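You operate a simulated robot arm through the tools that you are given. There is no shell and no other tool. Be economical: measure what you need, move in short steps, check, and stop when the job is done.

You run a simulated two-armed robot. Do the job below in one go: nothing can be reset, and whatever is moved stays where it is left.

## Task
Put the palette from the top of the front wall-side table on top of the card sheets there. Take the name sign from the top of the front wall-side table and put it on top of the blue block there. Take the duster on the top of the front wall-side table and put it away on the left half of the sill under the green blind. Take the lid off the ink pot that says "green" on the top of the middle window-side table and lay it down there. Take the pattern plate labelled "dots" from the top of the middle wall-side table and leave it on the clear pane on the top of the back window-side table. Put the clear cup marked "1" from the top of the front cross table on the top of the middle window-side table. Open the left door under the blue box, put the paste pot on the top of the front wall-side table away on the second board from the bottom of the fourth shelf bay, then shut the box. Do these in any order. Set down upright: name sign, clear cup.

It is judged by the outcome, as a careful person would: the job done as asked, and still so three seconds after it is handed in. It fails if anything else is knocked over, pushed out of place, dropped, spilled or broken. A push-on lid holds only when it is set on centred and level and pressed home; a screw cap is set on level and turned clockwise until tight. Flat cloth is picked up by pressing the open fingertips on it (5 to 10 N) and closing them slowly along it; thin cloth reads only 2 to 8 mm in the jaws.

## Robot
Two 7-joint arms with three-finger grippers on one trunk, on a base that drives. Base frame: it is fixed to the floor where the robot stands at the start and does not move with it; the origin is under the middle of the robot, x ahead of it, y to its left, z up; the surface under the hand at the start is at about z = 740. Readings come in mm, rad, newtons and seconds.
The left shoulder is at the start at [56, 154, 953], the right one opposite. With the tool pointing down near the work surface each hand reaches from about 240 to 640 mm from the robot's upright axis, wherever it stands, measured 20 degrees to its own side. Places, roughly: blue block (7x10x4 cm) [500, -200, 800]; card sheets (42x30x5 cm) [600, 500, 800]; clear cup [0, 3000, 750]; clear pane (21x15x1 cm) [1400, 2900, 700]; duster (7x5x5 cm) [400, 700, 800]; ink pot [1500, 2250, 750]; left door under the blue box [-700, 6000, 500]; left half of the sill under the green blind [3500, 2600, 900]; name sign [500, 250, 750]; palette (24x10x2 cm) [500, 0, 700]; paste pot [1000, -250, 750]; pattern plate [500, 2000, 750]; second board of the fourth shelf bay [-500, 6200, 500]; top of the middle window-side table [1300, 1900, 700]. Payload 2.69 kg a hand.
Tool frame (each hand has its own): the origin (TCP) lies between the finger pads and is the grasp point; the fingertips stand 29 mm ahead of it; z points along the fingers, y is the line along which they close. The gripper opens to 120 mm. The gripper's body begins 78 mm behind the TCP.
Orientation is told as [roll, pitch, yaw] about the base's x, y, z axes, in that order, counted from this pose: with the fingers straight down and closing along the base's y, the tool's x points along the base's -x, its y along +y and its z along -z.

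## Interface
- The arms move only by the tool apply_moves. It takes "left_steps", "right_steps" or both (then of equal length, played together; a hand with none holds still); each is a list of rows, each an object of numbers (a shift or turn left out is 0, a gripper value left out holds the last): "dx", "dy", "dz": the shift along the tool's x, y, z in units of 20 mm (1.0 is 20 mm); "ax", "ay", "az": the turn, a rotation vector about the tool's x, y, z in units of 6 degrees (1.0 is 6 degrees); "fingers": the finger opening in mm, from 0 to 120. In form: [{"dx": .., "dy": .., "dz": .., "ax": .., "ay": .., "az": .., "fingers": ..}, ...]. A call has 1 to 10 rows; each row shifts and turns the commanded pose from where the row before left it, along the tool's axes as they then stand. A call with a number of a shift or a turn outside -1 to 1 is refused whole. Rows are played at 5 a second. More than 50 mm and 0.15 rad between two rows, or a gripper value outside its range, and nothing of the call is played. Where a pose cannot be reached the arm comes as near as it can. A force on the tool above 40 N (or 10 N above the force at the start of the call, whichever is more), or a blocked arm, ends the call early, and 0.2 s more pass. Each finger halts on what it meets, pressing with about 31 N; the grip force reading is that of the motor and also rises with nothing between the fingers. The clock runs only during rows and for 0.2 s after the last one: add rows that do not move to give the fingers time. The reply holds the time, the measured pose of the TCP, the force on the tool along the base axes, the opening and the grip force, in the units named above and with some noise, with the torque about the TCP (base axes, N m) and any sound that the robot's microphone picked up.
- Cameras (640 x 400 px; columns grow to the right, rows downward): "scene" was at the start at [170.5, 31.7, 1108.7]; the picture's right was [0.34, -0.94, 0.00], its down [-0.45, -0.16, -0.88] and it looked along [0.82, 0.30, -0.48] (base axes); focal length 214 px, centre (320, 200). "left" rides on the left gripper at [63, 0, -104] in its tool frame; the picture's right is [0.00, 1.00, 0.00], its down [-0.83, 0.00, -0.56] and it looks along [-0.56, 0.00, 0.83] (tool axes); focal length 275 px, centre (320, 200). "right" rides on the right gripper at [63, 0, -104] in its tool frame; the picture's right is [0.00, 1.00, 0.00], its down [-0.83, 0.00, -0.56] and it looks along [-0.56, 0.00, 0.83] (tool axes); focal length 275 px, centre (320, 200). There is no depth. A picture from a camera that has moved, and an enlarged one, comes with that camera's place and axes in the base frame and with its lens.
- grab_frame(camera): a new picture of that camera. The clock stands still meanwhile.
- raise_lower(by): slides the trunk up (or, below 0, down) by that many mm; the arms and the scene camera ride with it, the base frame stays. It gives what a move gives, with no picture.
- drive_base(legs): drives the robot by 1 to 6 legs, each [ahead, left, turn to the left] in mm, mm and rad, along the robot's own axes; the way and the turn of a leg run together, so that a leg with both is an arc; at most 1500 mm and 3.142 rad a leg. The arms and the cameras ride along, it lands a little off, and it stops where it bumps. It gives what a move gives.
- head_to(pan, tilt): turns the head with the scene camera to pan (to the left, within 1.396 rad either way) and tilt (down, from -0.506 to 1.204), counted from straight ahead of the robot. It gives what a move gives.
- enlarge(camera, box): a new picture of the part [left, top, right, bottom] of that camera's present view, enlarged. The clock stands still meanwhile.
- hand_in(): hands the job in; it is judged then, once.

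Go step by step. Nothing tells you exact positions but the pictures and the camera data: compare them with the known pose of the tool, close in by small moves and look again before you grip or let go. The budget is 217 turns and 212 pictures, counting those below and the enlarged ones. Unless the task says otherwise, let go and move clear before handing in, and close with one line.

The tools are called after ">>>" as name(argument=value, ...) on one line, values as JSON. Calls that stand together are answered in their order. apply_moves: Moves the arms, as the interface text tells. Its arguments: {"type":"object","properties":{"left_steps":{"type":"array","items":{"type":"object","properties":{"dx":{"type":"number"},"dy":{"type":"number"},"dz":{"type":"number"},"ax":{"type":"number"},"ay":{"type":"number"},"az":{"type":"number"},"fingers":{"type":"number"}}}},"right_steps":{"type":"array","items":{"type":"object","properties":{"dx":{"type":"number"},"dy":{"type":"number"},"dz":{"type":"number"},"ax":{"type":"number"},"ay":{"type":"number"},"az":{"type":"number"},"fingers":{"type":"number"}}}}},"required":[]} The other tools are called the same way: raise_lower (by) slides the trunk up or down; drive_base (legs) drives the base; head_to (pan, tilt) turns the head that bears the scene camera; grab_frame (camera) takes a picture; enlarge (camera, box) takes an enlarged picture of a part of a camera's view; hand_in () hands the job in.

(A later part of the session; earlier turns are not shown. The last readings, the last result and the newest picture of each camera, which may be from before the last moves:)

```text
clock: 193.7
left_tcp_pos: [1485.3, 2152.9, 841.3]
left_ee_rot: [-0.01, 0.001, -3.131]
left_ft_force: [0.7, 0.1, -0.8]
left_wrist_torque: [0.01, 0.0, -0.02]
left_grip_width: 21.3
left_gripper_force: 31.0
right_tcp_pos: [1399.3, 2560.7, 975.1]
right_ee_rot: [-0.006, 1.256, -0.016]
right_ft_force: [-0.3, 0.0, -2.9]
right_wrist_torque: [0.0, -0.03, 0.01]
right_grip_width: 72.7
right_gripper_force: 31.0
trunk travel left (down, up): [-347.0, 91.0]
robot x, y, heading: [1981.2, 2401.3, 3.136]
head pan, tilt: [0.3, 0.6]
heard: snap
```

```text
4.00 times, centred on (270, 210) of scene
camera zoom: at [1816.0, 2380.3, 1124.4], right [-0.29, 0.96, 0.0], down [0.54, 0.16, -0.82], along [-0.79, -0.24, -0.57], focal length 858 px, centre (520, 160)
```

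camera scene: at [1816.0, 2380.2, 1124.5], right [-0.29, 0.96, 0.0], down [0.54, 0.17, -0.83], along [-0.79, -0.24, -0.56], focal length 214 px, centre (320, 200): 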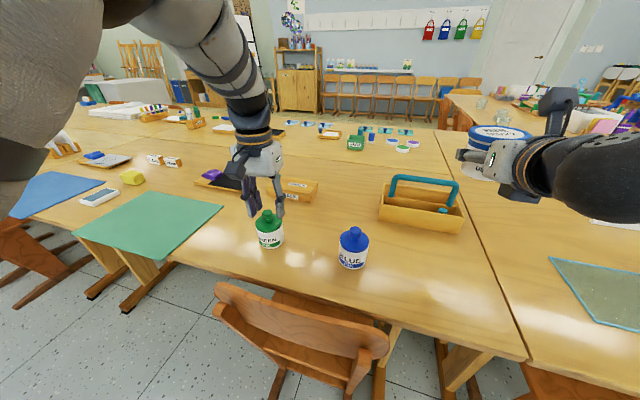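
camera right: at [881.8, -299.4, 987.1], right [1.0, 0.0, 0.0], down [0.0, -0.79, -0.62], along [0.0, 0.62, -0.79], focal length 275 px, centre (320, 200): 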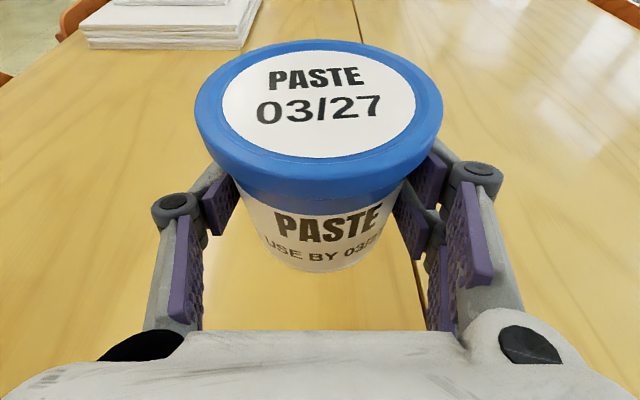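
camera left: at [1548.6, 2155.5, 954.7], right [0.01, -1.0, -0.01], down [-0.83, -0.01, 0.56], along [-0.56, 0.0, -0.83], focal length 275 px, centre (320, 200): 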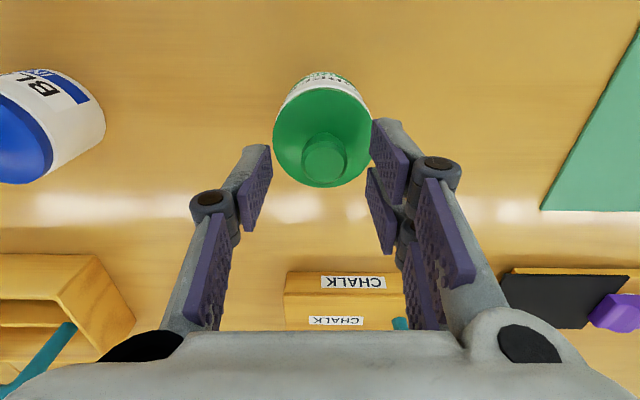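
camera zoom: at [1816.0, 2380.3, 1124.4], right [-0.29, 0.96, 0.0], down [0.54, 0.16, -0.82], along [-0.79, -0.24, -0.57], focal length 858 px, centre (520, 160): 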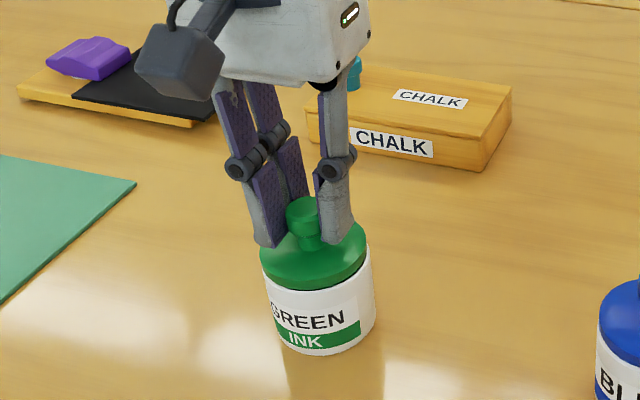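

Gripped; I heard a snap as the lid loosened. Lifting slowly.

>>> apply_moves(left_steps=[{"dz": -0.1}, {"dz": -0.1}, {"dz": -0.2}, {"dz": -0.3}, {"dz": -0.5}, {}])

>>> enlarge(camera="scene", box=[195, 140, 345, 260])

```text
clock: 195.1
left_tcp_pos: [1485.7, 2151.1, 865.2]
left_ee_rot: [-0.009, 0.0, -3.126]
left_ft_force: [0.2, 0.0, 0.5]
left_wrist_torque: [0.02, -0.04, -0.03]
left_grip_width: 21.3
left_gripper_force: 30.8
right_tcp_pos: [1397.8, 2560.7, 975.6]
right_ee_rot: [-0.006, 1.257, -0.015]
right_ft_force: [-0.2, -0.3, -3.9]
right_wrist_torque: [0.03, -0.05, 0.01]
right_grip_width: 72.8
right_gripper_force: 31.0
trunk travel left (down, up): [-347.0, 91.0]
robot x, y, heading: [1981.1, 2406.0, 3.138]
head pan, tilt: [0.3, 0.6]
```

```text
3.33 times, centred on (270, 200) of scene
camera zoom: at [1815.9, 2380.3, 1124.4], right [-0.29, 0.96, 0.0], down [0.54, 0.16, -0.82], along [-0.79, -0.24, -0.57], focal length 715 px, centre (487, 200)
```

zoom: 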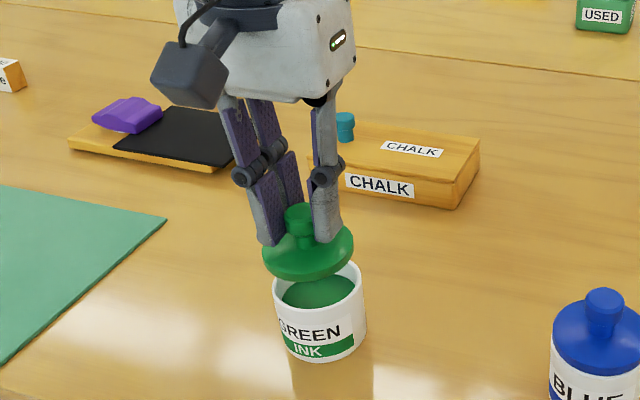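

Lid is off cleanly. Moving it aside to the clear table space around [1487, 2048] and lowering.

>>> apply_moves(left_steps=[{"dz": -0.8}, {"dy": 1}, {"dy": 1}, {"dy": 1}, {"dy": 1}, {"dy": 1.0}, {"dz": 1}, {"dz": 1}, {"dz": 1}, {"dz": 0.5}])

>>> enlarge(camera="scene", box=[155, 140, 325, 270])

```text
clock: 197.3
left_tcp_pos: [1487.0, 2052.1, 809.5]
left_ee_rot: [-0.008, 0.0, -3.129]
left_ft_force: [0.1, -0.9, 0.1]
left_wrist_torque: [0.02, 0.02, -0.01]
left_grip_width: 21.1
left_gripper_force: 31.1
right_tcp_pos: [1398.6, 2559.3, 974.4]
right_ee_rot: [-0.007, 1.257, -0.015]
right_ft_force: [0.4, -0.4, -4.0]
right_wrist_torque: [0.02, -0.06, 0.01]
right_grip_width: 72.9
right_gripper_force: 31.2
trunk travel left (down, up): [-347.0, 91.0]
robot x, y, heading: [1979.5, 2405.1, 3.135]
head pan, tilt: [0.3, 0.6]
```

```text
3.08 times, centred on (240, 205) of scene
camera zoom: at [1815.9, 2380.3, 1124.4], right [-0.29, 0.96, 0.0], down [0.54, 0.16, -0.82], along [-0.79, -0.24, -0.57], focal length 660 px, centre (566, 185)
```

zoom: 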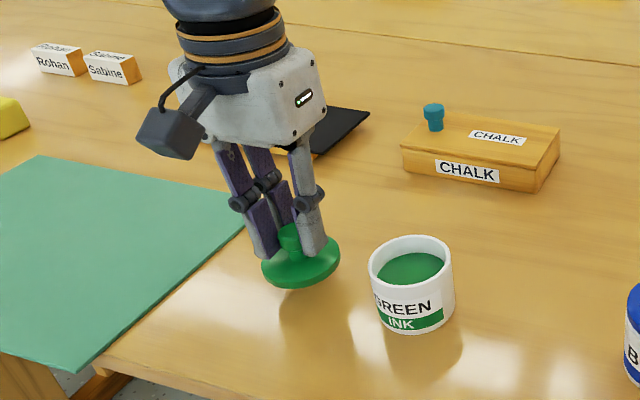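

>>> apply_moves(left_steps=[{"dz": 0.4}, {"dz": 0.15}, {"dz": 0.1}, {"dz": 0.1}, {"dz": 0.1}, {}])

>>> enlarge(camera="scene", box=[155, 140, 325, 270])

```text
clock: 198.7
left_tcp_pos: [1488.8, 2052.2, 791.6]
left_ee_rot: [-0.008, 0.0, -3.129]
left_ft_force: [0.6, 0.1, -0.2]
left_wrist_torque: [-0.02, -0.03, -0.03]
left_grip_width: 21.1
left_gripper_force: 30.4
right_tcp_pos: [1398.5, 2560.0, 976.2]
right_ee_rot: [-0.007, 1.256, -0.016]
right_ft_force: [0.1, 0.6, -2.5]
right_wrist_torque: [0.02, -0.02, -0.02]
right_grip_width: 72.7
right_gripper_force: 31.0
trunk travel left (down, up): [-347.0, 91.0]
robot x, y, heading: [1978.2, 2406.7, 3.138]
head pan, tilt: [0.3, 0.6]
```

```text
3.08 times, centred on (240, 205) of scene
camera zoom: at [1816.0, 2380.3, 1124.4], right [-0.29, 0.96, 0.0], down [0.54, 0.16, -0.82], along [-0.79, -0.24, -0.57], focal length 660 px, centre (566, 185)
```

zoom: 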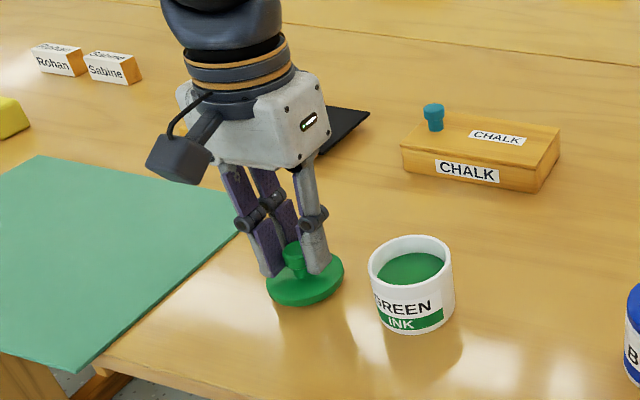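

>>> apply_moves(left_steps=[{"dz": 0.1}, {"dz": 0.1}, {"dz": 0.1}, {"dz": 0.1}, {}])

```text
clock: 199.9
left_tcp_pos: [1487.5, 2053.6, 786.6]
left_ee_rot: [-0.006, -0.004, -3.127]
left_ft_force: [3.8, -4.9, 21.7]
left_wrist_torque: [-0.16, -0.28, 0.0]
left_grip_width: 21.2
left_gripper_force: 30.6
right_tcp_pos: [1400.6, 2561.5, 975.9]
right_ee_rot: [-0.009, 1.26, -0.017]
right_ft_force: [-0.1, 0.6, -2.9]
right_wrist_torque: [0.0, -0.04, -0.01]
right_grip_width: 72.5
right_gripper_force: 30.9
trunk travel left (down, up): [-347.0, 91.0]
robot x, y, heading: [1979.3, 2403.9, 3.137]
head pan, tilt: [0.3, 0.6]
```

>>> apply_moves(left_steps=[{"dz": -0.12}, {"fingers": 28}, {"fingers": 40}, {"fingers": 50}, {"dz": -0.5}, {"dz": -1}, {"dz": -1}, {"dz": -1}, {"dz": -1}, {"dz": -1}])

>>> grab_frame(camera="scene")

```text
clock: 202.1
left_tcp_pos: [1489.5, 2052.8, 896.4]
left_ee_rot: [-0.01, 0.0, -3.126]
left_ft_force: [0.4, 0.3, -0.5]
left_wrist_torque: [0.02, 0.0, 0.02]
left_grip_width: 50.1
left_gripper_force: 0.1
right_tcp_pos: [1398.7, 2562.0, 975.0]
right_ee_rot: [-0.008, 1.256, -0.017]
right_ft_force: [0.9, 0.4, -3.7]
right_wrist_torque: [0.02, -0.05, 0.02]
right_grip_width: 72.7
right_gripper_force: 31.2
trunk travel left (down, up): [-347.0, 91.0]
robot x, y, heading: [1976.8, 2404.4, 3.135]
head pan, tilt: [0.3, 0.6]
```

```text
122 pictures are left
camera scene: at [1816.0, 2380.7, 1124.4], right [-0.29, 0.96, 0.0], down [0.54, 0.16, -0.83], along [-0.79, -0.24, -0.56], focal length 214 px, centre (320, 200)
```

scene: 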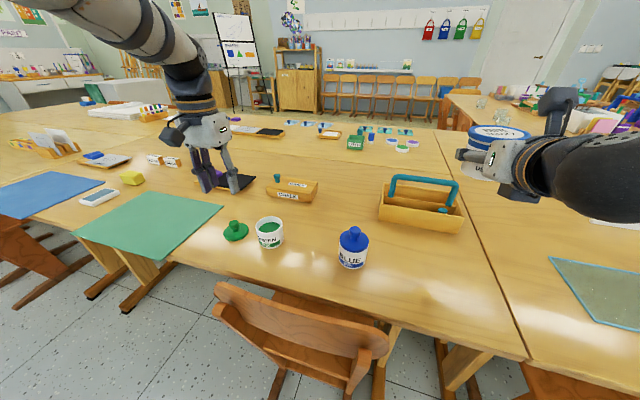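

Lid lies beside the ink pot. Next I take the paste pot to the shelf: backing into the aisle, turning to the rear of the room and looking.

>>> drive_base(legs=[[-420, 0, 0], [0, 0, -1.567], [700, 0, 0]])

>>> head_to(pan=0.4, tilt=0.2)

>>> grab_frame(camera="scene")

```text
clock: 212.1
left_tcp_pos: [2087.6, 3614.8, 897.7]
left_ee_rot: [-0.008, 0.0, 1.549]
left_ft_force: [0.3, -0.5, 0.9]
left_wrist_torque: [-0.03, 0.01, 0.01]
left_grip_width: 50.0
left_gripper_force: 0.1
right_tcp_pos: [2599.5, 3686.7, 974.5]
right_ee_rot: [-0.009, 1.256, -1.623]
right_ft_force: [-0.3, 0.3, -2.8]
right_wrist_torque: [-0.02, 0.02, -0.01]
right_grip_width: 72.7
right_gripper_force: 31.5
trunk travel left (down, up): [-347.0, 91.0]
robot x, y, heading: [2423.0, 3113.6, 1.528]
head pan, tilt: [0.3, 0.6]
```

```text
clock: 212.9
left_tcp_pos: [2088.3, 3615.8, 896.4]
left_ee_rot: [-0.008, -0.001, 1.55]
left_ft_force: [0.4, 0.3, 0.7]
left_wrist_torque: [0.0, 0.03, -0.02]
left_grip_width: 50.2
left_gripper_force: 0.0
right_tcp_pos: [2600.0, 3685.9, 974.4]
right_ee_rot: [-0.006, 1.256, -1.62]
right_ft_force: [-0.1, 0.3, -3.3]
right_wrist_torque: [-0.07, 0.0, 0.01]
right_grip_width: 73.1
right_gripper_force: 31.1
trunk travel left (down, up): [-347.0, 91.0]
robot x, y, heading: [2425.1, 3112.8, 1.531]
head pan, tilt: [0.4, 0.201]
```

```text
121 pictures are left
camera scene: at [2392.9, 3277.3, 1161.1], right [0.94, 0.35, 0.0], down [0.07, -0.19, -0.98], along [-0.34, 0.92, -0.2], focal length 214 px, centre (320, 200)
```

scene: 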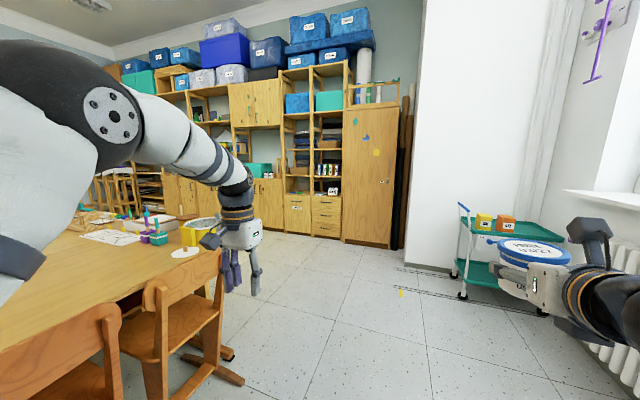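

>>> drive_base(legs=[[1500, 0, 0.04], [300, 0, 1.571]])

>>> head_to(pan=0.0, tilt=0.25)

>>> grab_frame(camera="scene")

>>> head_to(pan=-1.0, tilt=0.2)

>>> grab_frame(camera="scene")

```text
clock: 224.2
left_tcp_pos: [1761.6, 4420.2, 896.5]
left_ee_rot: [-0.008, 0.001, -3.105]
left_ft_force: [0.2, -0.3, -0.3]
left_wrist_torque: [0.0, 0.01, -0.01]
left_grip_width: 50.1
left_gripper_force: 0.0
right_tcp_pos: [1659.9, 4927.9, 974.5]
right_ee_rot: [-0.008, 1.257, 0.008]
right_ft_force: [0.6, -0.2, -3.5]
right_wrist_torque: [0.01, 0.0, 0.01]
right_grip_width: 72.9
right_gripper_force: 30.8
trunk travel left (down, up): [-347.0, 91.0]
robot x, y, heading: [2245.3, 4788.1, -3.127]
head pan, tilt: [0.4, 0.201]
cut short: leg 2
```

```text
clock: 225.0
left_tcp_pos: [1763.6, 4420.4, 896.2]
left_ee_rot: [-0.01, 0.0, -3.104]
left_ft_force: [0.1, 0.7, 0.6]
left_wrist_torque: [-0.03, -0.02, -0.01]
left_grip_width: 50.2
left_gripper_force: 0.1
right_tcp_pos: [1660.5, 4926.2, 974.7]
right_ee_rot: [-0.007, 1.256, 0.009]
right_ft_force: [0.1, 1.3, -2.6]
right_wrist_torque: [0.0, -0.02, 0.0]
right_grip_width: 72.6
right_gripper_force: 31.0
trunk travel left (down, up): [-347.0, 91.0]
robot x, y, heading: [2243.0, 4786.3, -3.122]
head pan, tilt: [0.0, 0.25]
```

```text
120 pictures are left
camera scene: at [2072.0, 4783.2, 1156.6], right [-0.02, 1.0, 0.0], down [0.25, 0.01, -0.97], along [-0.97, -0.02, -0.25], focal length 214 px, centre (320, 200)
```

scene: 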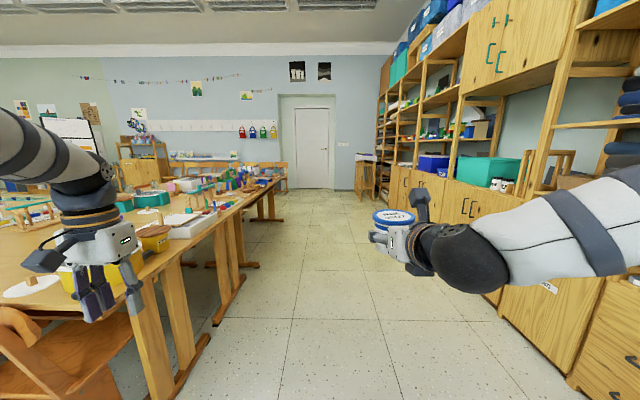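

```text
clock: 226.3
left_tcp_pos: [1762.9, 4419.4, 896.0]
left_ee_rot: [-0.009, -0.001, -3.104]
left_ft_force: [-0.7, -0.2, 0.4]
left_wrist_torque: [-0.01, -0.01, 0.01]
left_grip_width: 49.9
left_gripper_force: 0.0
right_tcp_pos: [1660.8, 4927.8, 975.7]
right_ee_rot: [-0.007, 1.257, 0.008]
right_ft_force: [-0.2, 0.4, -3.3]
right_wrist_torque: [0.0, -0.04, 0.0]
right_grip_width: 72.9
right_gripper_force: 31.1
trunk travel left (down, up): [-347.0, 91.0]
robot x, y, heading: [2245.2, 4784.3, -3.126]
head pan, tilt: [-1.0, 0.201]
```

```text
119 pictures are left
camera scene: at [2113.4, 4862.5, 1161.2], right [0.83, 0.56, 0.0], down [0.11, -0.17, -0.98], along [-0.55, 0.81, -0.2], focal length 214 px, centre (320, 200)
```

scene: 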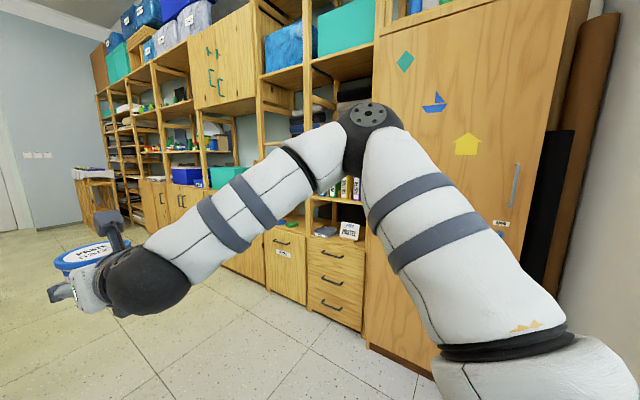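

The drive stopped early, so something was met. Checking the left side.

>>> grab_frame(camera="left")

>>> head_to(pan=0.9, tilt=0.7)

>>> grab_frame(camera="scene")

```text
118 pictures are left
camera left: at [1824.5, 4422.3, 1000.4], right [0.03, -1.0, -0.01], down [-0.83, -0.03, 0.56], along [-0.56, -0.01, -0.83], focal length 275 px, centre (320, 200)
```

left: 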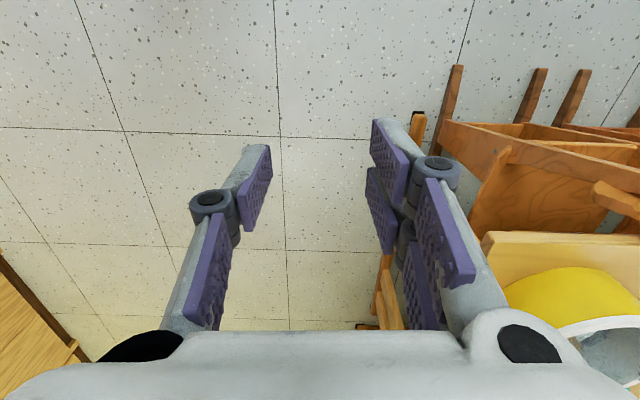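

```text
clock: 228.2
left_tcp_pos: [1760.7, 4420.7, 896.2]
left_ee_rot: [-0.01, -0.001, -3.106]
left_ft_force: [0.0, 1.3, 0.4]
left_wrist_torque: [0.03, 0.02, 0.02]
left_grip_width: 50.1
left_gripper_force: 0.0
right_tcp_pos: [1660.0, 4928.6, 973.5]
right_ee_rot: [-0.008, 1.256, 0.009]
right_ft_force: [0.8, -0.2, -3.4]
right_wrist_torque: [-0.01, -0.07, -0.01]
right_grip_width: 73.0
right_gripper_force: 30.4
trunk travel left (down, up): [-347.0, 91.0]
robot x, y, heading: [2244.8, 4790.1, -3.121]
head pan, tilt: [0.901, 0.7]
```

```text
117 pictures are left
camera scene: at [2113.9, 4717.6, 1115.8], right [-0.8, 0.61, 0.0], down [0.39, 0.51, -0.76], along [-0.46, -0.61, -0.64], focal length 214 px, centre (320, 200)
```

scene: 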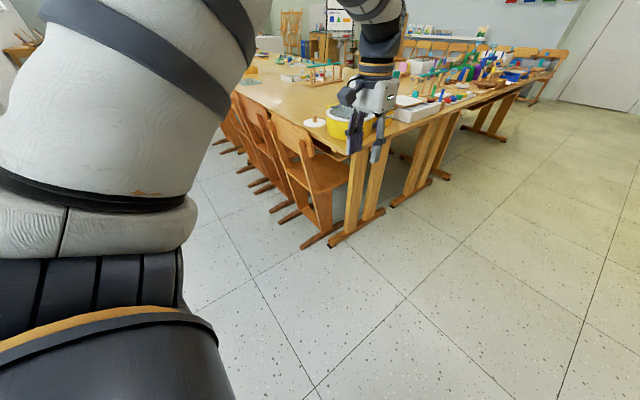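

Nothing touched that I can see. Driving along the lane to the fourth bay and turning to face the shelves.

>>> drive_base(legs=[[0, -180, 0], [1400, 0, 0], [1300, 0, 0], [0, 0, -1.59]])

>>> head_to(pan=0.0, tilt=0.2)

>>> grab_frame(camera="scene")

>>> head_to(pan=0.0, tilt=0.8)

>>> grab_frame(camera="scene")

```text
clock: 246.7
left_tcp_pos: [-793.5, 5423.1, 896.3]
left_ee_rot: [-0.009, 0.001, 1.582]
left_ft_force: [-0.3, 0.1, 0.3]
left_wrist_torque: [0.0, -0.01, 0.0]
left_grip_width: 50.1
left_gripper_force: 0.0
right_tcp_pos: [-284.4, 5510.6, 974.6]
right_ee_rot: [-0.007, 1.255, -1.589]
right_ft_force: [0.0, 0.0, -3.5]
right_wrist_torque: [-0.07, -0.02, 0.0]
right_grip_width: 72.7
right_gripper_force: 30.6
trunk travel left (down, up): [-347.0, 91.0]
robot x, y, heading: [-443.4, 4931.5, 1.565]
head pan, tilt: [0.901, 0.7]
```

```text
clock: 247.9
left_tcp_pos: [-794.3, 5423.8, 896.8]
left_ee_rot: [-0.008, -0.002, 1.581]
left_ft_force: [0.1, -0.2, -0.2]
left_wrist_torque: [0.01, 0.0, -0.01]
left_grip_width: 50.2
left_gripper_force: 0.0
right_tcp_pos: [-284.1, 5509.9, 975.1]
right_ee_rot: [-0.008, 1.255, -1.589]
right_ft_force: [0.1, -0.1, -4.0]
right_wrist_torque: [-0.04, 0.0, 0.01]
right_grip_width: 72.9
right_gripper_force: 31.0
trunk travel left (down, up): [-347.0, 91.0]
robot x, y, heading: [-439.2, 4926.9, 1.561]
head pan, tilt: [0.0, 0.201]
```

```text
116 pictures are left
camera scene: at [-442.3, 5102.5, 1161.2], right [1.0, -0.01, 0.0], down [0.0, -0.2, -0.98], along [0.01, 0.98, -0.2], focal length 214 px, centre (320, 200)
```

scene: 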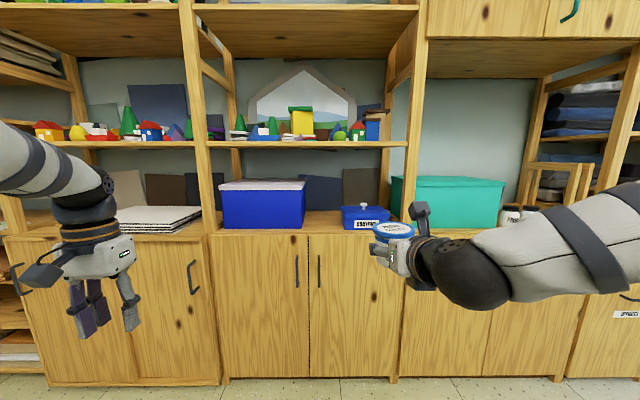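

```text
clock: 248.9
left_tcp_pos: [-794.0, 5423.5, 896.6]
left_ee_rot: [-0.009, -0.001, 1.58]
left_ft_force: [-0.2, -0.3, -0.2]
left_wrist_torque: [-0.03, -0.02, -0.02]
left_grip_width: 49.9
left_gripper_force: 0.0
right_tcp_pos: [-285.4, 5510.0, 974.1]
right_ee_rot: [-0.006, 1.257, -1.591]
right_ft_force: [0.3, 0.8, -2.2]
right_wrist_torque: [-0.08, 0.01, -0.02]
right_grip_width: 72.7
right_gripper_force: 31.3
trunk travel left (down, up): [-347.0, 91.0]
robot x, y, heading: [-439.7, 4927.6, 1.564]
head pan, tilt: [0.0, 0.799]
```

```text
115 pictures are left
camera scene: at [-442.4, 5090.0, 1107.6], right [1.0, -0.01, 0.0], down [-0.01, -0.72, -0.7], along [0.01, 0.7, -0.72], focal length 214 px, centre (320, 200)
```

scene: 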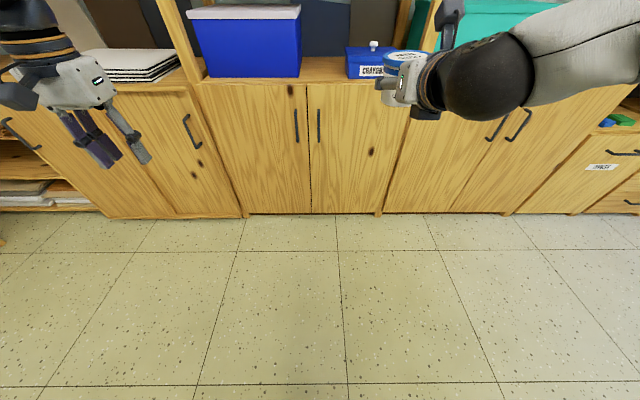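

This bay has the large blue box; below it the left door with a vertical handle at about [-533, 5990, 560–728], hinge at the left. I'll tilt the left hand forward and lower the trunk to handle height.

>>> apply_moves(left_steps=[{"dx": -1, "ay": -1}, {"dx": -1, "ay": -1}, {"dx": -1, "ay": -1}, {"ay": -1}, {"ay": -1}, {"ay": -1}, {"ay": -1}, {"ay": -1}, {"ay": -1}, {"ay": -1}])

>>> apply_moves(left_steps=[{"ay": -1}, {"ay": -1}, {"ay": -1}, {"ay": -1}, {}])

>>> grab_frame(camera="left")

```text
clock: 251.1
left_tcp_pos: [-794.1, 5483.3, 902.1]
left_ee_rot: [-0.017, -1.048, 1.595]
left_ft_force: [0.6, 0.6, -0.2]
left_wrist_torque: [-0.02, 0.02, -0.01]
left_grip_width: 49.9
left_gripper_force: 0.1
right_tcp_pos: [-284.6, 5510.1, 974.3]
right_ee_rot: [-0.005, 1.257, -1.588]
right_ft_force: [-0.1, 0.1, -3.1]
right_wrist_torque: [-0.05, -0.01, 0.01]
right_grip_width: 72.7
right_gripper_force: 31.2
trunk travel left (down, up): [-347.0, 91.0]
robot x, y, heading: [-439.3, 4932.9, 1.567]
head pan, tilt: [0.0, 0.799]
```

```text
clock: 252.3
left_tcp_pos: [-794.1, 5483.3, 902.3]
left_ee_rot: [-0.078, -1.469, 1.659]
left_ft_force: [-0.2, -0.3, 0.3]
left_wrist_torque: [0.03, 0.0, 0.03]
left_grip_width: 50.0
left_gripper_force: 0.0
right_tcp_pos: [-284.2, 5510.2, 975.1]
right_ee_rot: [-0.007, 1.256, -1.59]
right_ft_force: [0.3, 0.1, -3.5]
right_wrist_torque: [-0.04, 0.0, 0.01]
right_grip_width: 72.6
right_gripper_force: 30.9
trunk travel left (down, up): [-347.0, 91.0]
robot x, y, heading: [-441.5, 4927.6, 1.566]
head pan, tilt: [0.0, 0.799]
```

```text
114 pictures are left
camera left: at [-793.4, 5373.0, 850.7], right [-1.0, -0.01, 0.0], down [0.0, -0.47, 0.88], along [-0.01, 0.88, 0.47], focal length 275 px, centre (320, 200)
```

left: 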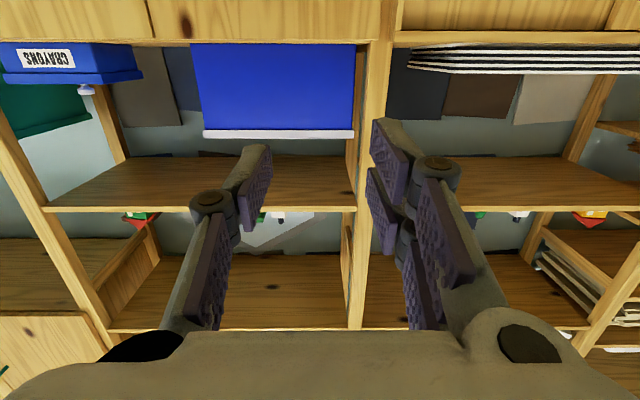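

Tilt works. I'll retract the pot hand a bit, bring the left hand inward, then lower the trunk and line up on the handle.

>>> apply_moves(left_steps=[{"dy": -0.7}, {"dy": -0.7}, {"dy": -0.7}, {"dy": -0.7}, {"dy": -0.7}, {"dy": -0.7}, {"dy": -0.7}, {}], right_steps=[{"dz": -0.95, "dx": -0.31}, {"dz": -0.95, "dx": -0.31}, {"dz": -0.95, "dx": -0.31}, {"dz": -0.95, "dx": -0.31}, {"dz": -0.95, "dx": -0.31}, {"dz": -0.95, "dx": -0.31}, {"dz": -0.95, "dx": -0.31}, {"dz": -0.95, "dx": -0.31}])

>>> raise_lower(by=-250)

>>> drive_base(legs=[[0, -160, 0], [250, 0, 0]])

>>> head_to(pan=0.3, tilt=0.4)

>>> grab_frame(camera="scene")

>>> grab_frame(camera="left")

```text
clock: 254.1
left_tcp_pos: [-740.2, 5475.5, 911.4]
left_ee_rot: [-0.095, -1.464, 1.668]
left_ft_force: [-0.1, -0.6, 0.0]
left_wrist_torque: [0.01, 0.0, 0.01]
left_grip_width: 50.3
left_gripper_force: 0.0
left hand out of reach, approached as far as the arm can: row 4, 5, 6, 7
right_tcp_pos: [-300.0, 5386.3, 989.4]
right_ee_rot: [-0.007, 1.254, -1.587]
right_ft_force: [0.2, 0.0, -3.8]
right_wrist_torque: [-0.06, -0.05, 0.0]
right_grip_width: 72.9
right_gripper_force: 31.2
right hand out of reach, approached as far as the arm can: row 6, 7, 8
trunk travel left (down, up): [-347.0, 91.0]
robot x, y, heading: [-442.9, 4926.9, 1.568]
head pan, tilt: [0.0, 0.799]
```

```text
clock: 256.7
left_tcp_pos: [-740.4, 5488.1, 511.8]
left_ee_rot: [-0.013, -1.165, 1.589]
left_ft_force: [-0.5, 0.6, 0.1]
left_wrist_torque: [-0.04, 0.03, 0.03]
left_grip_width: 50.0
left_gripper_force: 0.1
right_tcp_pos: [-299.5, 5427.5, 609.6]
right_ee_rot: [-0.001, 0.944, -1.585]
right_ft_force: [0.0, -0.3, -3.5]
right_wrist_torque: [-0.06, 0.01, 0.0]
right_grip_width: 72.9
right_gripper_force: 30.7
trunk travel left (down, up): [-97.0, 341.0]
robot x, y, heading: [-445.3, 4930.4, 1.568]
head pan, tilt: [0.0, 0.799]
```

```text
clock: 259.9
left_tcp_pos: [-576.5, 5738.5, 511.6]
left_ee_rot: [-0.012, -1.165, 1.583]
left_ft_force: [0.1, 0.1, -0.3]
left_wrist_torque: [0.01, -0.03, 0.02]
left_grip_width: 50.0
left_gripper_force: 0.1
right_tcp_pos: [-135.8, 5673.1, 608.8]
right_ee_rot: [-0.001, 0.943, -1.592]
right_ft_force: [0.4, 0.5, -3.5]
right_wrist_torque: [-0.04, -0.01, 0.0]
right_grip_width: 72.8
right_gripper_force: 31.0
trunk travel left (down, up): [-97.0, 341.0]
robot x, y, heading: [-284.3, 5177.0, 1.558]
head pan, tilt: [0.0, 0.799]
```

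```text
clock: 260.8
left_tcp_pos: [-575.0, 5738.0, 510.9]
left_ee_rot: [-0.014, -1.165, 1.581]
left_ft_force: [0.6, 0.5, -0.1]
left_wrist_torque: [-0.01, 0.01, -0.02]
left_grip_width: 50.0
left_gripper_force: 0.0
right_tcp_pos: [-136.3, 5673.8, 608.0]
right_ee_rot: [0.001, 0.943, -1.593]
right_ft_force: [-0.1, 0.8, -2.7]
right_wrist_torque: [-0.04, -0.02, 0.03]
right_grip_width: 72.7
right_gripper_force: 31.3
trunk travel left (down, up): [-97.0, 341.0]
robot x, y, heading: [-281.2, 5175.8, 1.558]
head pan, tilt: [0.3, 0.4]
```

```text
113 pictures are left
camera scene: at [-306.6, 5424.4, 874.9], right [0.96, 0.28, 0.0], down [0.11, -0.37, -0.92], along [-0.26, 0.88, -0.39], focal length 214 px, centre (320, 200)
```

scene: 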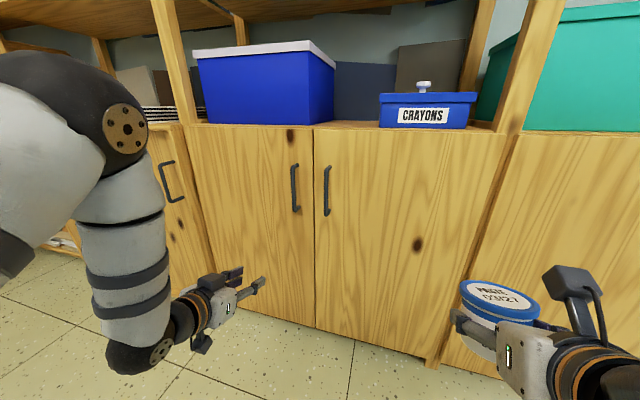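

```text
112 pictures are left
camera left: at [-576.3, 5618.2, 494.5], right [-1.0, 0.0, 0.0], down [0.0, -0.18, 0.98], along [0.0, 0.98, 0.18], focal length 275 px, centre (320, 200)
```

left: 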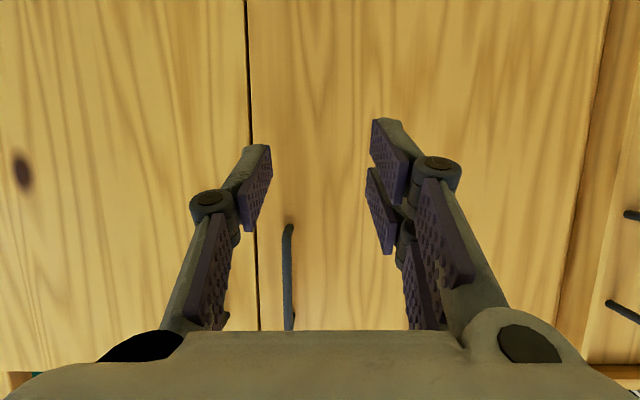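

Handle is at x≈-533, z 575–728. Raising the left hand to z≈650 and centring on it.

>>> apply_moves(left_steps=[{"dx": -0.92, "dz": -0.39, "dy": -0.3}, {"dx": -0.92, "dz": -0.39, "dy": -0.3}, {"dx": -0.92, "dz": -0.39, "dy": -0.3}, {"dx": -0.92, "dz": -0.39, "dy": -0.3}, {"dx": -0.92, "dz": -0.39, "dy": -0.3}, {"dx": -0.92, "dz": -0.39, "dy": -0.3}, {"dx": -0.92, "dz": -0.39, "dy": -0.3}, {}])

>>> grab_frame(camera="left")

```text
clock: 262.6
left_tcp_pos: [-575.8, 5738.5, 511.4]
left_ee_rot: [-0.014, -1.166, 1.582]
left_ft_force: [0.3, -0.1, 0.4]
left_wrist_torque: [0.02, 0.0, 0.01]
left_grip_width: 49.9
left_gripper_force: 0.1
left hand out of reach, approached as far as the arm can: row 1, 2, 3, 4, 5, 6, 7
right_tcp_pos: [-135.9, 5672.6, 609.1]
right_ee_rot: [0.0, 0.945, -1.593]
right_ft_force: [0.0, 0.1, -1.9]
right_wrist_torque: [-0.07, 0.0, 0.03]
right_grip_width: 72.9
right_gripper_force: 31.2
trunk travel left (down, up): [-97.0, 341.0]
robot x, y, heading: [-282.9, 5177.0, 1.555]
head pan, tilt: [0.3, 0.4]
```

```text
111 pictures are left
camera left: at [-576.3, 5618.2, 494.5], right [-1.0, 0.0, 0.0], down [0.0, -0.18, 0.98], along [0.0, 0.98, 0.18], focal length 275 px, centre (320, 200)
```

left: 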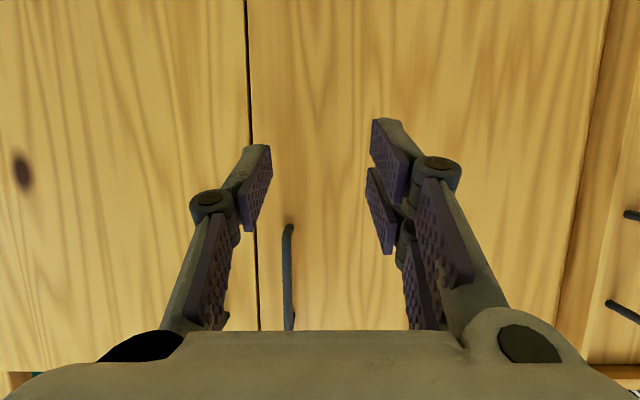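

The arm is at its fold limit; raising the trunk 140 mm instead.

>>> raise_lower(by=140)

>>> drive_base(legs=[[0, -42, 0.015]])

>>> grab_frame(camera="left")

>>> grab_frame(camera="scene")

```text
clock: 264.3
left_tcp_pos: [-577.9, 5737.9, 650.6]
left_ee_rot: [-0.022, -1.165, 1.584]
left_ft_force: [-0.9, -0.3, -0.9]
left_wrist_torque: [0.02, 0.01, -0.01]
left_grip_width: 50.2
left_gripper_force: 0.2
right_tcp_pos: [-135.7, 5674.1, 748.9]
right_ee_rot: [0.0, 0.943, -1.592]
right_ft_force: [-0.2, 0.6, -3.1]
right_wrist_torque: [-0.07, -0.01, 0.03]
right_grip_width: 72.9
right_gripper_force: 31.0
trunk travel left (down, up): [-237.0, 201.0]
robot x, y, heading: [-278.3, 5176.1, 1.562]
head pan, tilt: [0.3, 0.4]
```

```text
clock: 265.3
left_tcp_pos: [-544.8, 5733.0, 651.2]
left_ee_rot: [-0.021, -1.165, 1.598]
left_ft_force: [-0.3, -0.1, 1.0]
left_wrist_torque: [0.01, -0.03, 0.02]
left_grip_width: 50.0
left_gripper_force: 0.0
right_tcp_pos: [-102.0, 5676.0, 749.2]
right_ee_rot: [-0.001, 0.944, -1.577]
right_ft_force: [0.2, 0.8, -3.1]
right_wrist_torque: [-0.03, 0.01, -0.01]
right_grip_width: 73.0
right_gripper_force: 31.4
trunk travel left (down, up): [-237.0, 201.0]
robot x, y, heading: [-239.5, 5177.0, 1.571]
head pan, tilt: [0.3, 0.4]
```

```text
110 pictures are left
camera left: at [-544.1, 5612.8, 634.6], right [-1.0, -0.01, 0.0], down [0.0, -0.18, 0.98], along [-0.01, 0.98, 0.18], focal length 275 px, centre (320, 200)
```

left: 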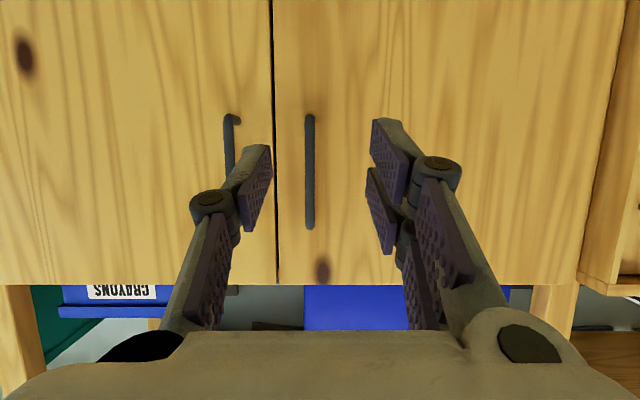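

```text
109 pictures are left
camera scene: at [-268.6, 5375.6, 1029.9], right [0.95, 0.3, 0.0], down [0.12, -0.37, -0.92], along [-0.27, 0.88, -0.39], focal length 214 px, centre (320, 200)
```

scene: 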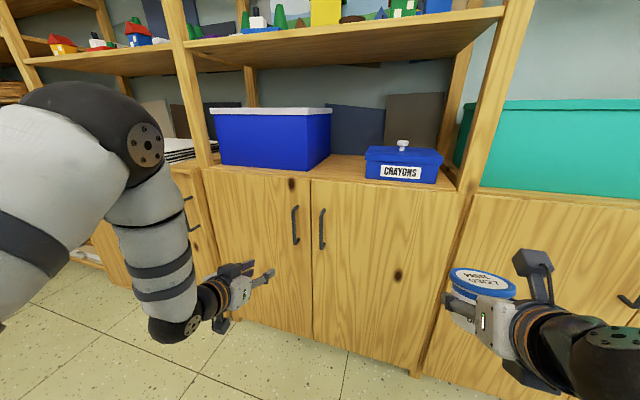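

Handle is at x≈-534, z 590–744, nicely between the fingers. Driving forward to it.

>>> drive_base(legs=[[0, -9, 0], [225, 0, 0]])

>>> grab_frame(camera="left")

>>> grab_frame(camera="scene")

```text
clock: 267.3
left_tcp_pos: [-535.7, 5942.8, 649.9]
left_ee_rot: [-0.018, -1.157, 1.601]
left_ft_force: [1.1, -1.8, 1.2]
left_wrist_torque: [0.06, -0.01, 0.03]
left_grip_width: 50.3
left_gripper_force: 0.1
right_tcp_pos: [-91.2, 5886.4, 747.4]
right_ee_rot: [0.001, 0.942, -1.575]
right_ft_force: [0.7, 0.4, -3.8]
right_wrist_torque: [-0.05, -0.01, 0.01]
right_grip_width: 72.8
right_gripper_force: 31.2
trunk travel left (down, up): [-237.0, 201.0]
robot x, y, heading: [-232.1, 5387.9, 1.569]
head pan, tilt: [0.3, 0.4]
stopped in leg 2: the force on the tool passed its limit at 52 N (the readings are from after the stop); the commanded pose is now the measured one
```

```text
108 pictures are left
camera left: at [-535.1, 5822.5, 633.8], right [-1.0, -0.01, 0.0], down [0.0, -0.18, 0.98], along [-0.01, 0.98, 0.18], focal length 275 px, centre (320, 200)
```

left: 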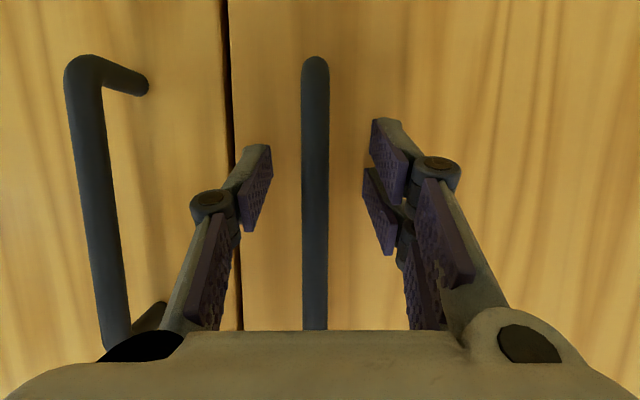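

```text
107 pictures are left
camera scene: at [-259.4, 5587.6, 1029.9], right [0.96, 0.29, 0.0], down [0.11, -0.37, -0.92], along [-0.27, 0.88, -0.39], focal length 214 px, centre (320, 200)
```

scene: 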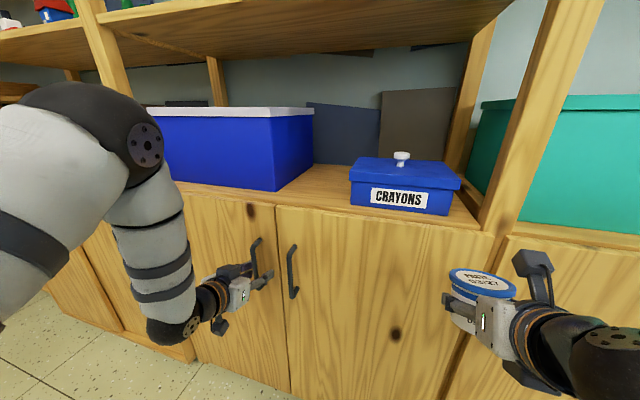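

Fingertips just touch the door, with the bar between the fingers. Closing on it.

>>> apply_moves(left_steps=[{"dz": -0.15}, {"fingers": 30}, {"fingers": 15}, {"fingers": 6}, {}, {}])

>>> grab_frame(camera="left")

```text
clock: 268.7
left_tcp_pos: [-533.5, 5940.9, 651.5]
left_ee_rot: [-0.019, -1.156, 1.595]
left_ft_force: [17.9, -1.0, -3.5]
left_wrist_torque: [0.41, 0.66, -0.06]
left_grip_width: 10.7
left_gripper_force: 38.0
right_tcp_pos: [-90.4, 5887.3, 749.2]
right_ee_rot: [-0.003, 0.944, -1.578]
right_ft_force: [-0.2, 0.3, -3.3]
right_wrist_torque: [-0.06, -0.02, 0.01]
right_grip_width: 72.7
right_gripper_force: 30.7
trunk travel left (down, up): [-237.0, 201.0]
robot x, y, heading: [-236.3, 5391.0, 1.574]
head pan, tilt: [0.3, 0.4]
```

```text
106 pictures are left
camera left: at [-533.6, 5820.0, 635.2], right [-1.0, -0.01, 0.0], down [0.0, -0.17, 0.98], along [-0.01, 0.98, 0.17], focal length 275 px, centre (320, 200)
```

left: 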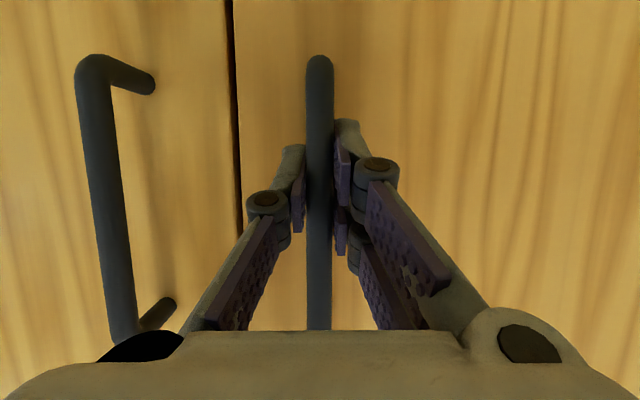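

>>> drive_base(legs=[[-60, 4, 0]])

>>> grab_frame(camera="scene")

```text
clock: 269.7
left_tcp_pos: [-545.0, 5879.8, 651.6]
left_ee_rot: [-0.017, -1.159, 1.602]
left_ft_force: [-20.5, 5.0, -1.9]
left_wrist_torque: [-0.1, 1.06, 0.02]
left_grip_width: 10.8
left_gripper_force: 38.2
right_tcp_pos: [-97.1, 5827.4, 748.9]
right_ee_rot: [0.002, 0.944, -1.575]
right_ft_force: [0.3, -0.9, -3.5]
right_wrist_torque: [-0.06, 0.0, -0.03]
right_grip_width: 72.5
right_gripper_force: 30.9
trunk travel left (down, up): [-237.0, 201.0]
robot x, y, heading: [-231.5, 5326.8, 1.571]
head pan, tilt: [0.3, 0.4]
```

```text
105 pictures are left
camera scene: at [-265.3, 5528.0, 1029.8], right [0.96, 0.29, 0.0], down [0.12, -0.37, -0.92], along [-0.27, 0.88, -0.39], focal length 214 px, centre (320, 200)
```

scene: 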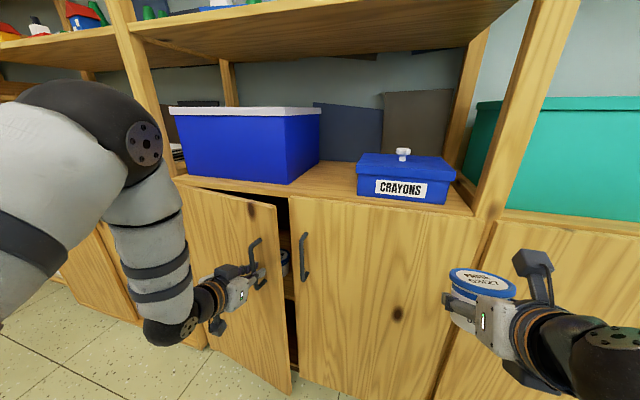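

The door opens. Continuing along its arc.

>>> drive_base(legs=[[-70, 18, 0]])

>>> drive_base(legs=[[-80, 42, 0]])

>>> grab_frame(camera="scene")

```text
clock: 270.8
left_tcp_pos: [-569.2, 5814.6, 651.1]
left_ee_rot: [0.009, -1.159, 1.598]
left_ft_force: [-2.6, 1.2, -3.7]
left_wrist_torque: [0.34, 0.52, 0.12]
left_grip_width: 10.5
left_gripper_force: 37.9
right_tcp_pos: [-113.1, 5761.0, 748.2]
right_ee_rot: [0.003, 0.939, -1.575]
right_ft_force: [0.2, -0.5, -3.3]
right_wrist_torque: [-0.06, 0.0, 0.01]
right_grip_width: 72.8
right_gripper_force: 30.7
trunk travel left (down, up): [-237.0, 201.0]
robot x, y, heading: [-254.8, 5263.6, 1.565]
head pan, tilt: [0.3, 0.4]
stopped in leg 1: the force on the tool passed its limit at 44 N (the readings are from after the stop); the commanded pose is now the measured one
```

```text
clock: 272.0
left_tcp_pos: [-615.1, 5738.3, 652.5]
left_ee_rot: [0.024, -1.16, 1.598]
left_ft_force: [-4.4, 2.8, -6.8]
left_wrist_torque: [0.28, 0.32, 0.16]
left_grip_width: 10.9
left_gripper_force: 37.7
right_tcp_pos: [-155.9, 5686.0, 746.8]
right_ee_rot: [0.002, 0.938, -1.572]
right_ft_force: [-0.7, 0.6, -3.3]
right_wrist_torque: [-0.02, -0.03, 0.03]
right_grip_width: 72.6
right_gripper_force: 30.7
trunk travel left (down, up): [-237.0, 201.0]
robot x, y, heading: [-292.4, 5189.9, 1.573]
head pan, tilt: [0.3, 0.4]
stopped in leg 1: the force on the tool passed its limit at 44 N (the readings are from after the stop); the commanded pose is now the measured one
```

```text
104 pictures are left
camera scene: at [-321.8, 5386.6, 1029.7], right [0.95, 0.3, 0.0], down [0.12, -0.37, -0.92], along [-0.27, 0.88, -0.39], focal length 214 px, centre (320, 200)
```

scene: 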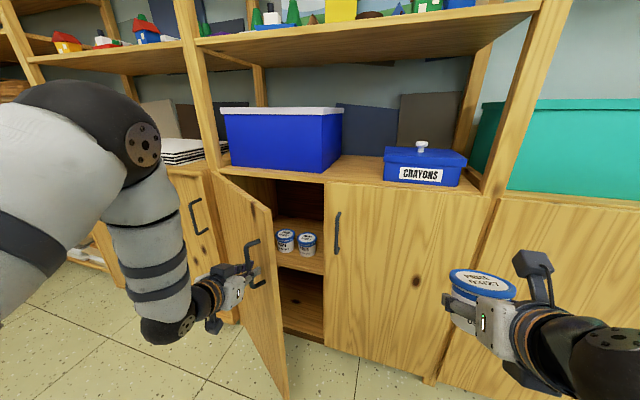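

Inside, a middle board (second from bottom) already holds two pots. Opening further along the fitted arc (hinge ≈ [-939, 5986]).

>>> drive_base(legs=[[-62, 60, 0]])

>>> drive_base(legs=[[-50, 78, 0]])

>>> grab_frame(camera="scene")

```text
clock: 273.1
left_tcp_pos: [-676.2, 5677.9, 652.2]
left_ee_rot: [0.025, -1.166, 1.599]
left_ft_force: [-15.0, 18.9, -7.7]
left_wrist_torque: [0.3, 0.48, -0.02]
left_grip_width: 10.4
left_gripper_force: 38.3
right_tcp_pos: [-215.7, 5624.5, 748.1]
right_ee_rot: [0.003, 0.939, -1.572]
right_ft_force: [-0.8, 0.5, -2.7]
right_wrist_torque: [-0.06, -0.02, 0.0]
right_grip_width: 72.7
right_gripper_force: 31.2
trunk travel left (down, up): [-237.0, 201.0]
robot x, y, heading: [-351.5, 5123.8, 1.575]
head pan, tilt: [0.3, 0.4]
```

```text
clock: 274.4
left_tcp_pos: [-752.9, 5630.7, 652.3]
left_ee_rot: [0.026, -1.165, 1.597]
left_ft_force: [-12.0, 26.4, -11.2]
left_wrist_torque: [0.23, 0.44, 0.0]
left_grip_width: 10.8
left_gripper_force: 37.9
right_tcp_pos: [-292.0, 5576.6, 747.8]
right_ee_rot: [0.002, 0.938, -1.572]
right_ft_force: [0.0, 0.0, -3.1]
right_wrist_torque: [-0.06, 0.0, -0.01]
right_grip_width: 72.9
right_gripper_force: 31.0
trunk travel left (down, up): [-237.0, 201.0]
robot x, y, heading: [-430.8, 5075.4, 1.571]
head pan, tilt: [0.3, 0.4]
```

```text
103 pictures are left
camera scene: at [-459.1, 5277.1, 1029.4], right [0.95, 0.3, 0.0], down [0.12, -0.37, -0.92], along [-0.27, 0.88, -0.39], focal length 214 px, centre (320, 200)
```

scene: 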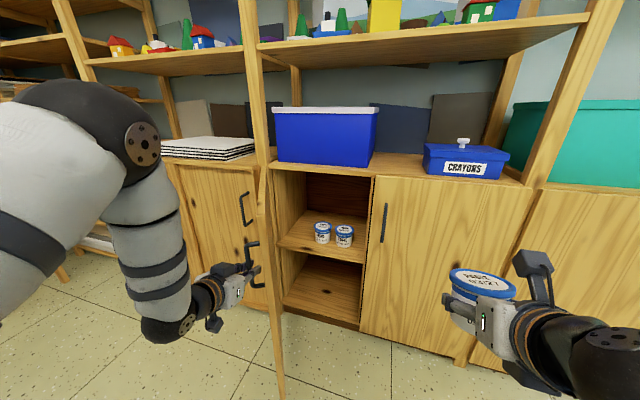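

Door at about 62°. I need it past 90° to get the pot in on the free left side, so I continue the arc.

>>> drive_base(legs=[[-34, 88, 0]])

>>> drive_base(legs=[[-14, 90, 0]])

>>> drive_base(legs=[[10, 80, 0]])

>>> grab_frame(camera="scene")

```text
clock: 275.7
left_tcp_pos: [-839.7, 5595.8, 654.1]
left_ee_rot: [0.029, -1.171, 1.596]
left_ft_force: [-5.7, 31.0, 0.1]
left_wrist_torque: [0.4, 0.38, 0.05]
left_grip_width: 10.9
left_gripper_force: 37.7
right_tcp_pos: [-379.1, 5541.7, 746.7]
right_ee_rot: [0.002, 0.938, -1.572]
right_ft_force: [-0.9, 0.4, -3.3]
right_wrist_torque: [-0.08, -0.02, 0.0]
right_grip_width: 72.6
right_gripper_force: 31.5
trunk travel left (down, up): [-237.0, 201.0]
robot x, y, heading: [-512.5, 5043.0, 1.578]
head pan, tilt: [0.3, 0.4]
```

```text
clock: 277.1
left_tcp_pos: [-930.4, 5584.0, 656.6]
left_ee_rot: [0.034, -1.178, 1.59]
left_ft_force: [1.6, 31.4, -1.3]
left_wrist_torque: [0.63, 0.65, -0.04]
left_grip_width: 11.5
left_gripper_force: 38.8
right_tcp_pos: [-469.9, 5526.4, 747.1]
right_ee_rot: [0.0, 0.938, -1.573]
right_ft_force: [0.0, -0.4, -3.0]
right_wrist_torque: [-0.06, 0.02, 0.02]
right_grip_width: 72.9
right_gripper_force: 30.8
trunk travel left (down, up): [-237.0, 201.0]
robot x, y, heading: [-607.4, 5030.4, 1.572]
head pan, tilt: [0.3, 0.4]
```

```text
clock: 278.4
left_tcp_pos: [-1002.9, 5593.9, 656.2]
left_ee_rot: [0.024, -1.176, 1.581]
left_ft_force: [21.1, 4.0, -13.2]
left_wrist_torque: [1.5, -3.08, -7.72]
left_grip_width: 11.5
left_gripper_force: 38.4
right_tcp_pos: [-548.3, 5536.7, 746.3]
right_ee_rot: [-0.002, 0.938, -1.577]
right_ft_force: [0.5, 0.2, -3.1]
right_wrist_torque: [-0.01, 0.04, 0.05]
right_grip_width: 72.8
right_gripper_force: 30.7
trunk travel left (down, up): [-237.0, 201.0]
robot x, y, heading: [-686.2, 5040.6, 1.572]
head pan, tilt: [0.3, 0.4]
```

```text
102 pictures are left
camera scene: at [-714.9, 5237.7, 1029.7], right [0.95, 0.3, 0.0], down [0.12, -0.37, -0.92], along [-0.27, 0.88, -0.39], focal length 214 px, centre (320, 200)
```

scene: 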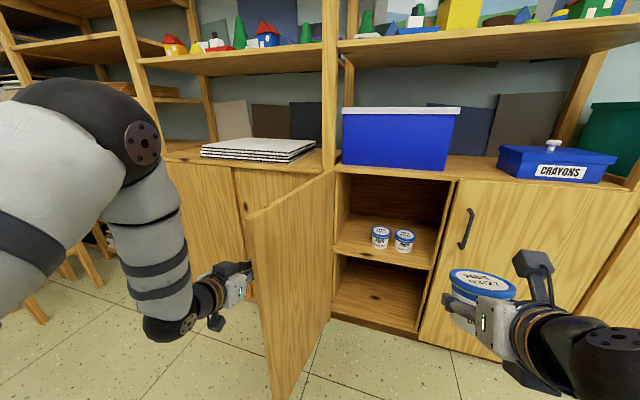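

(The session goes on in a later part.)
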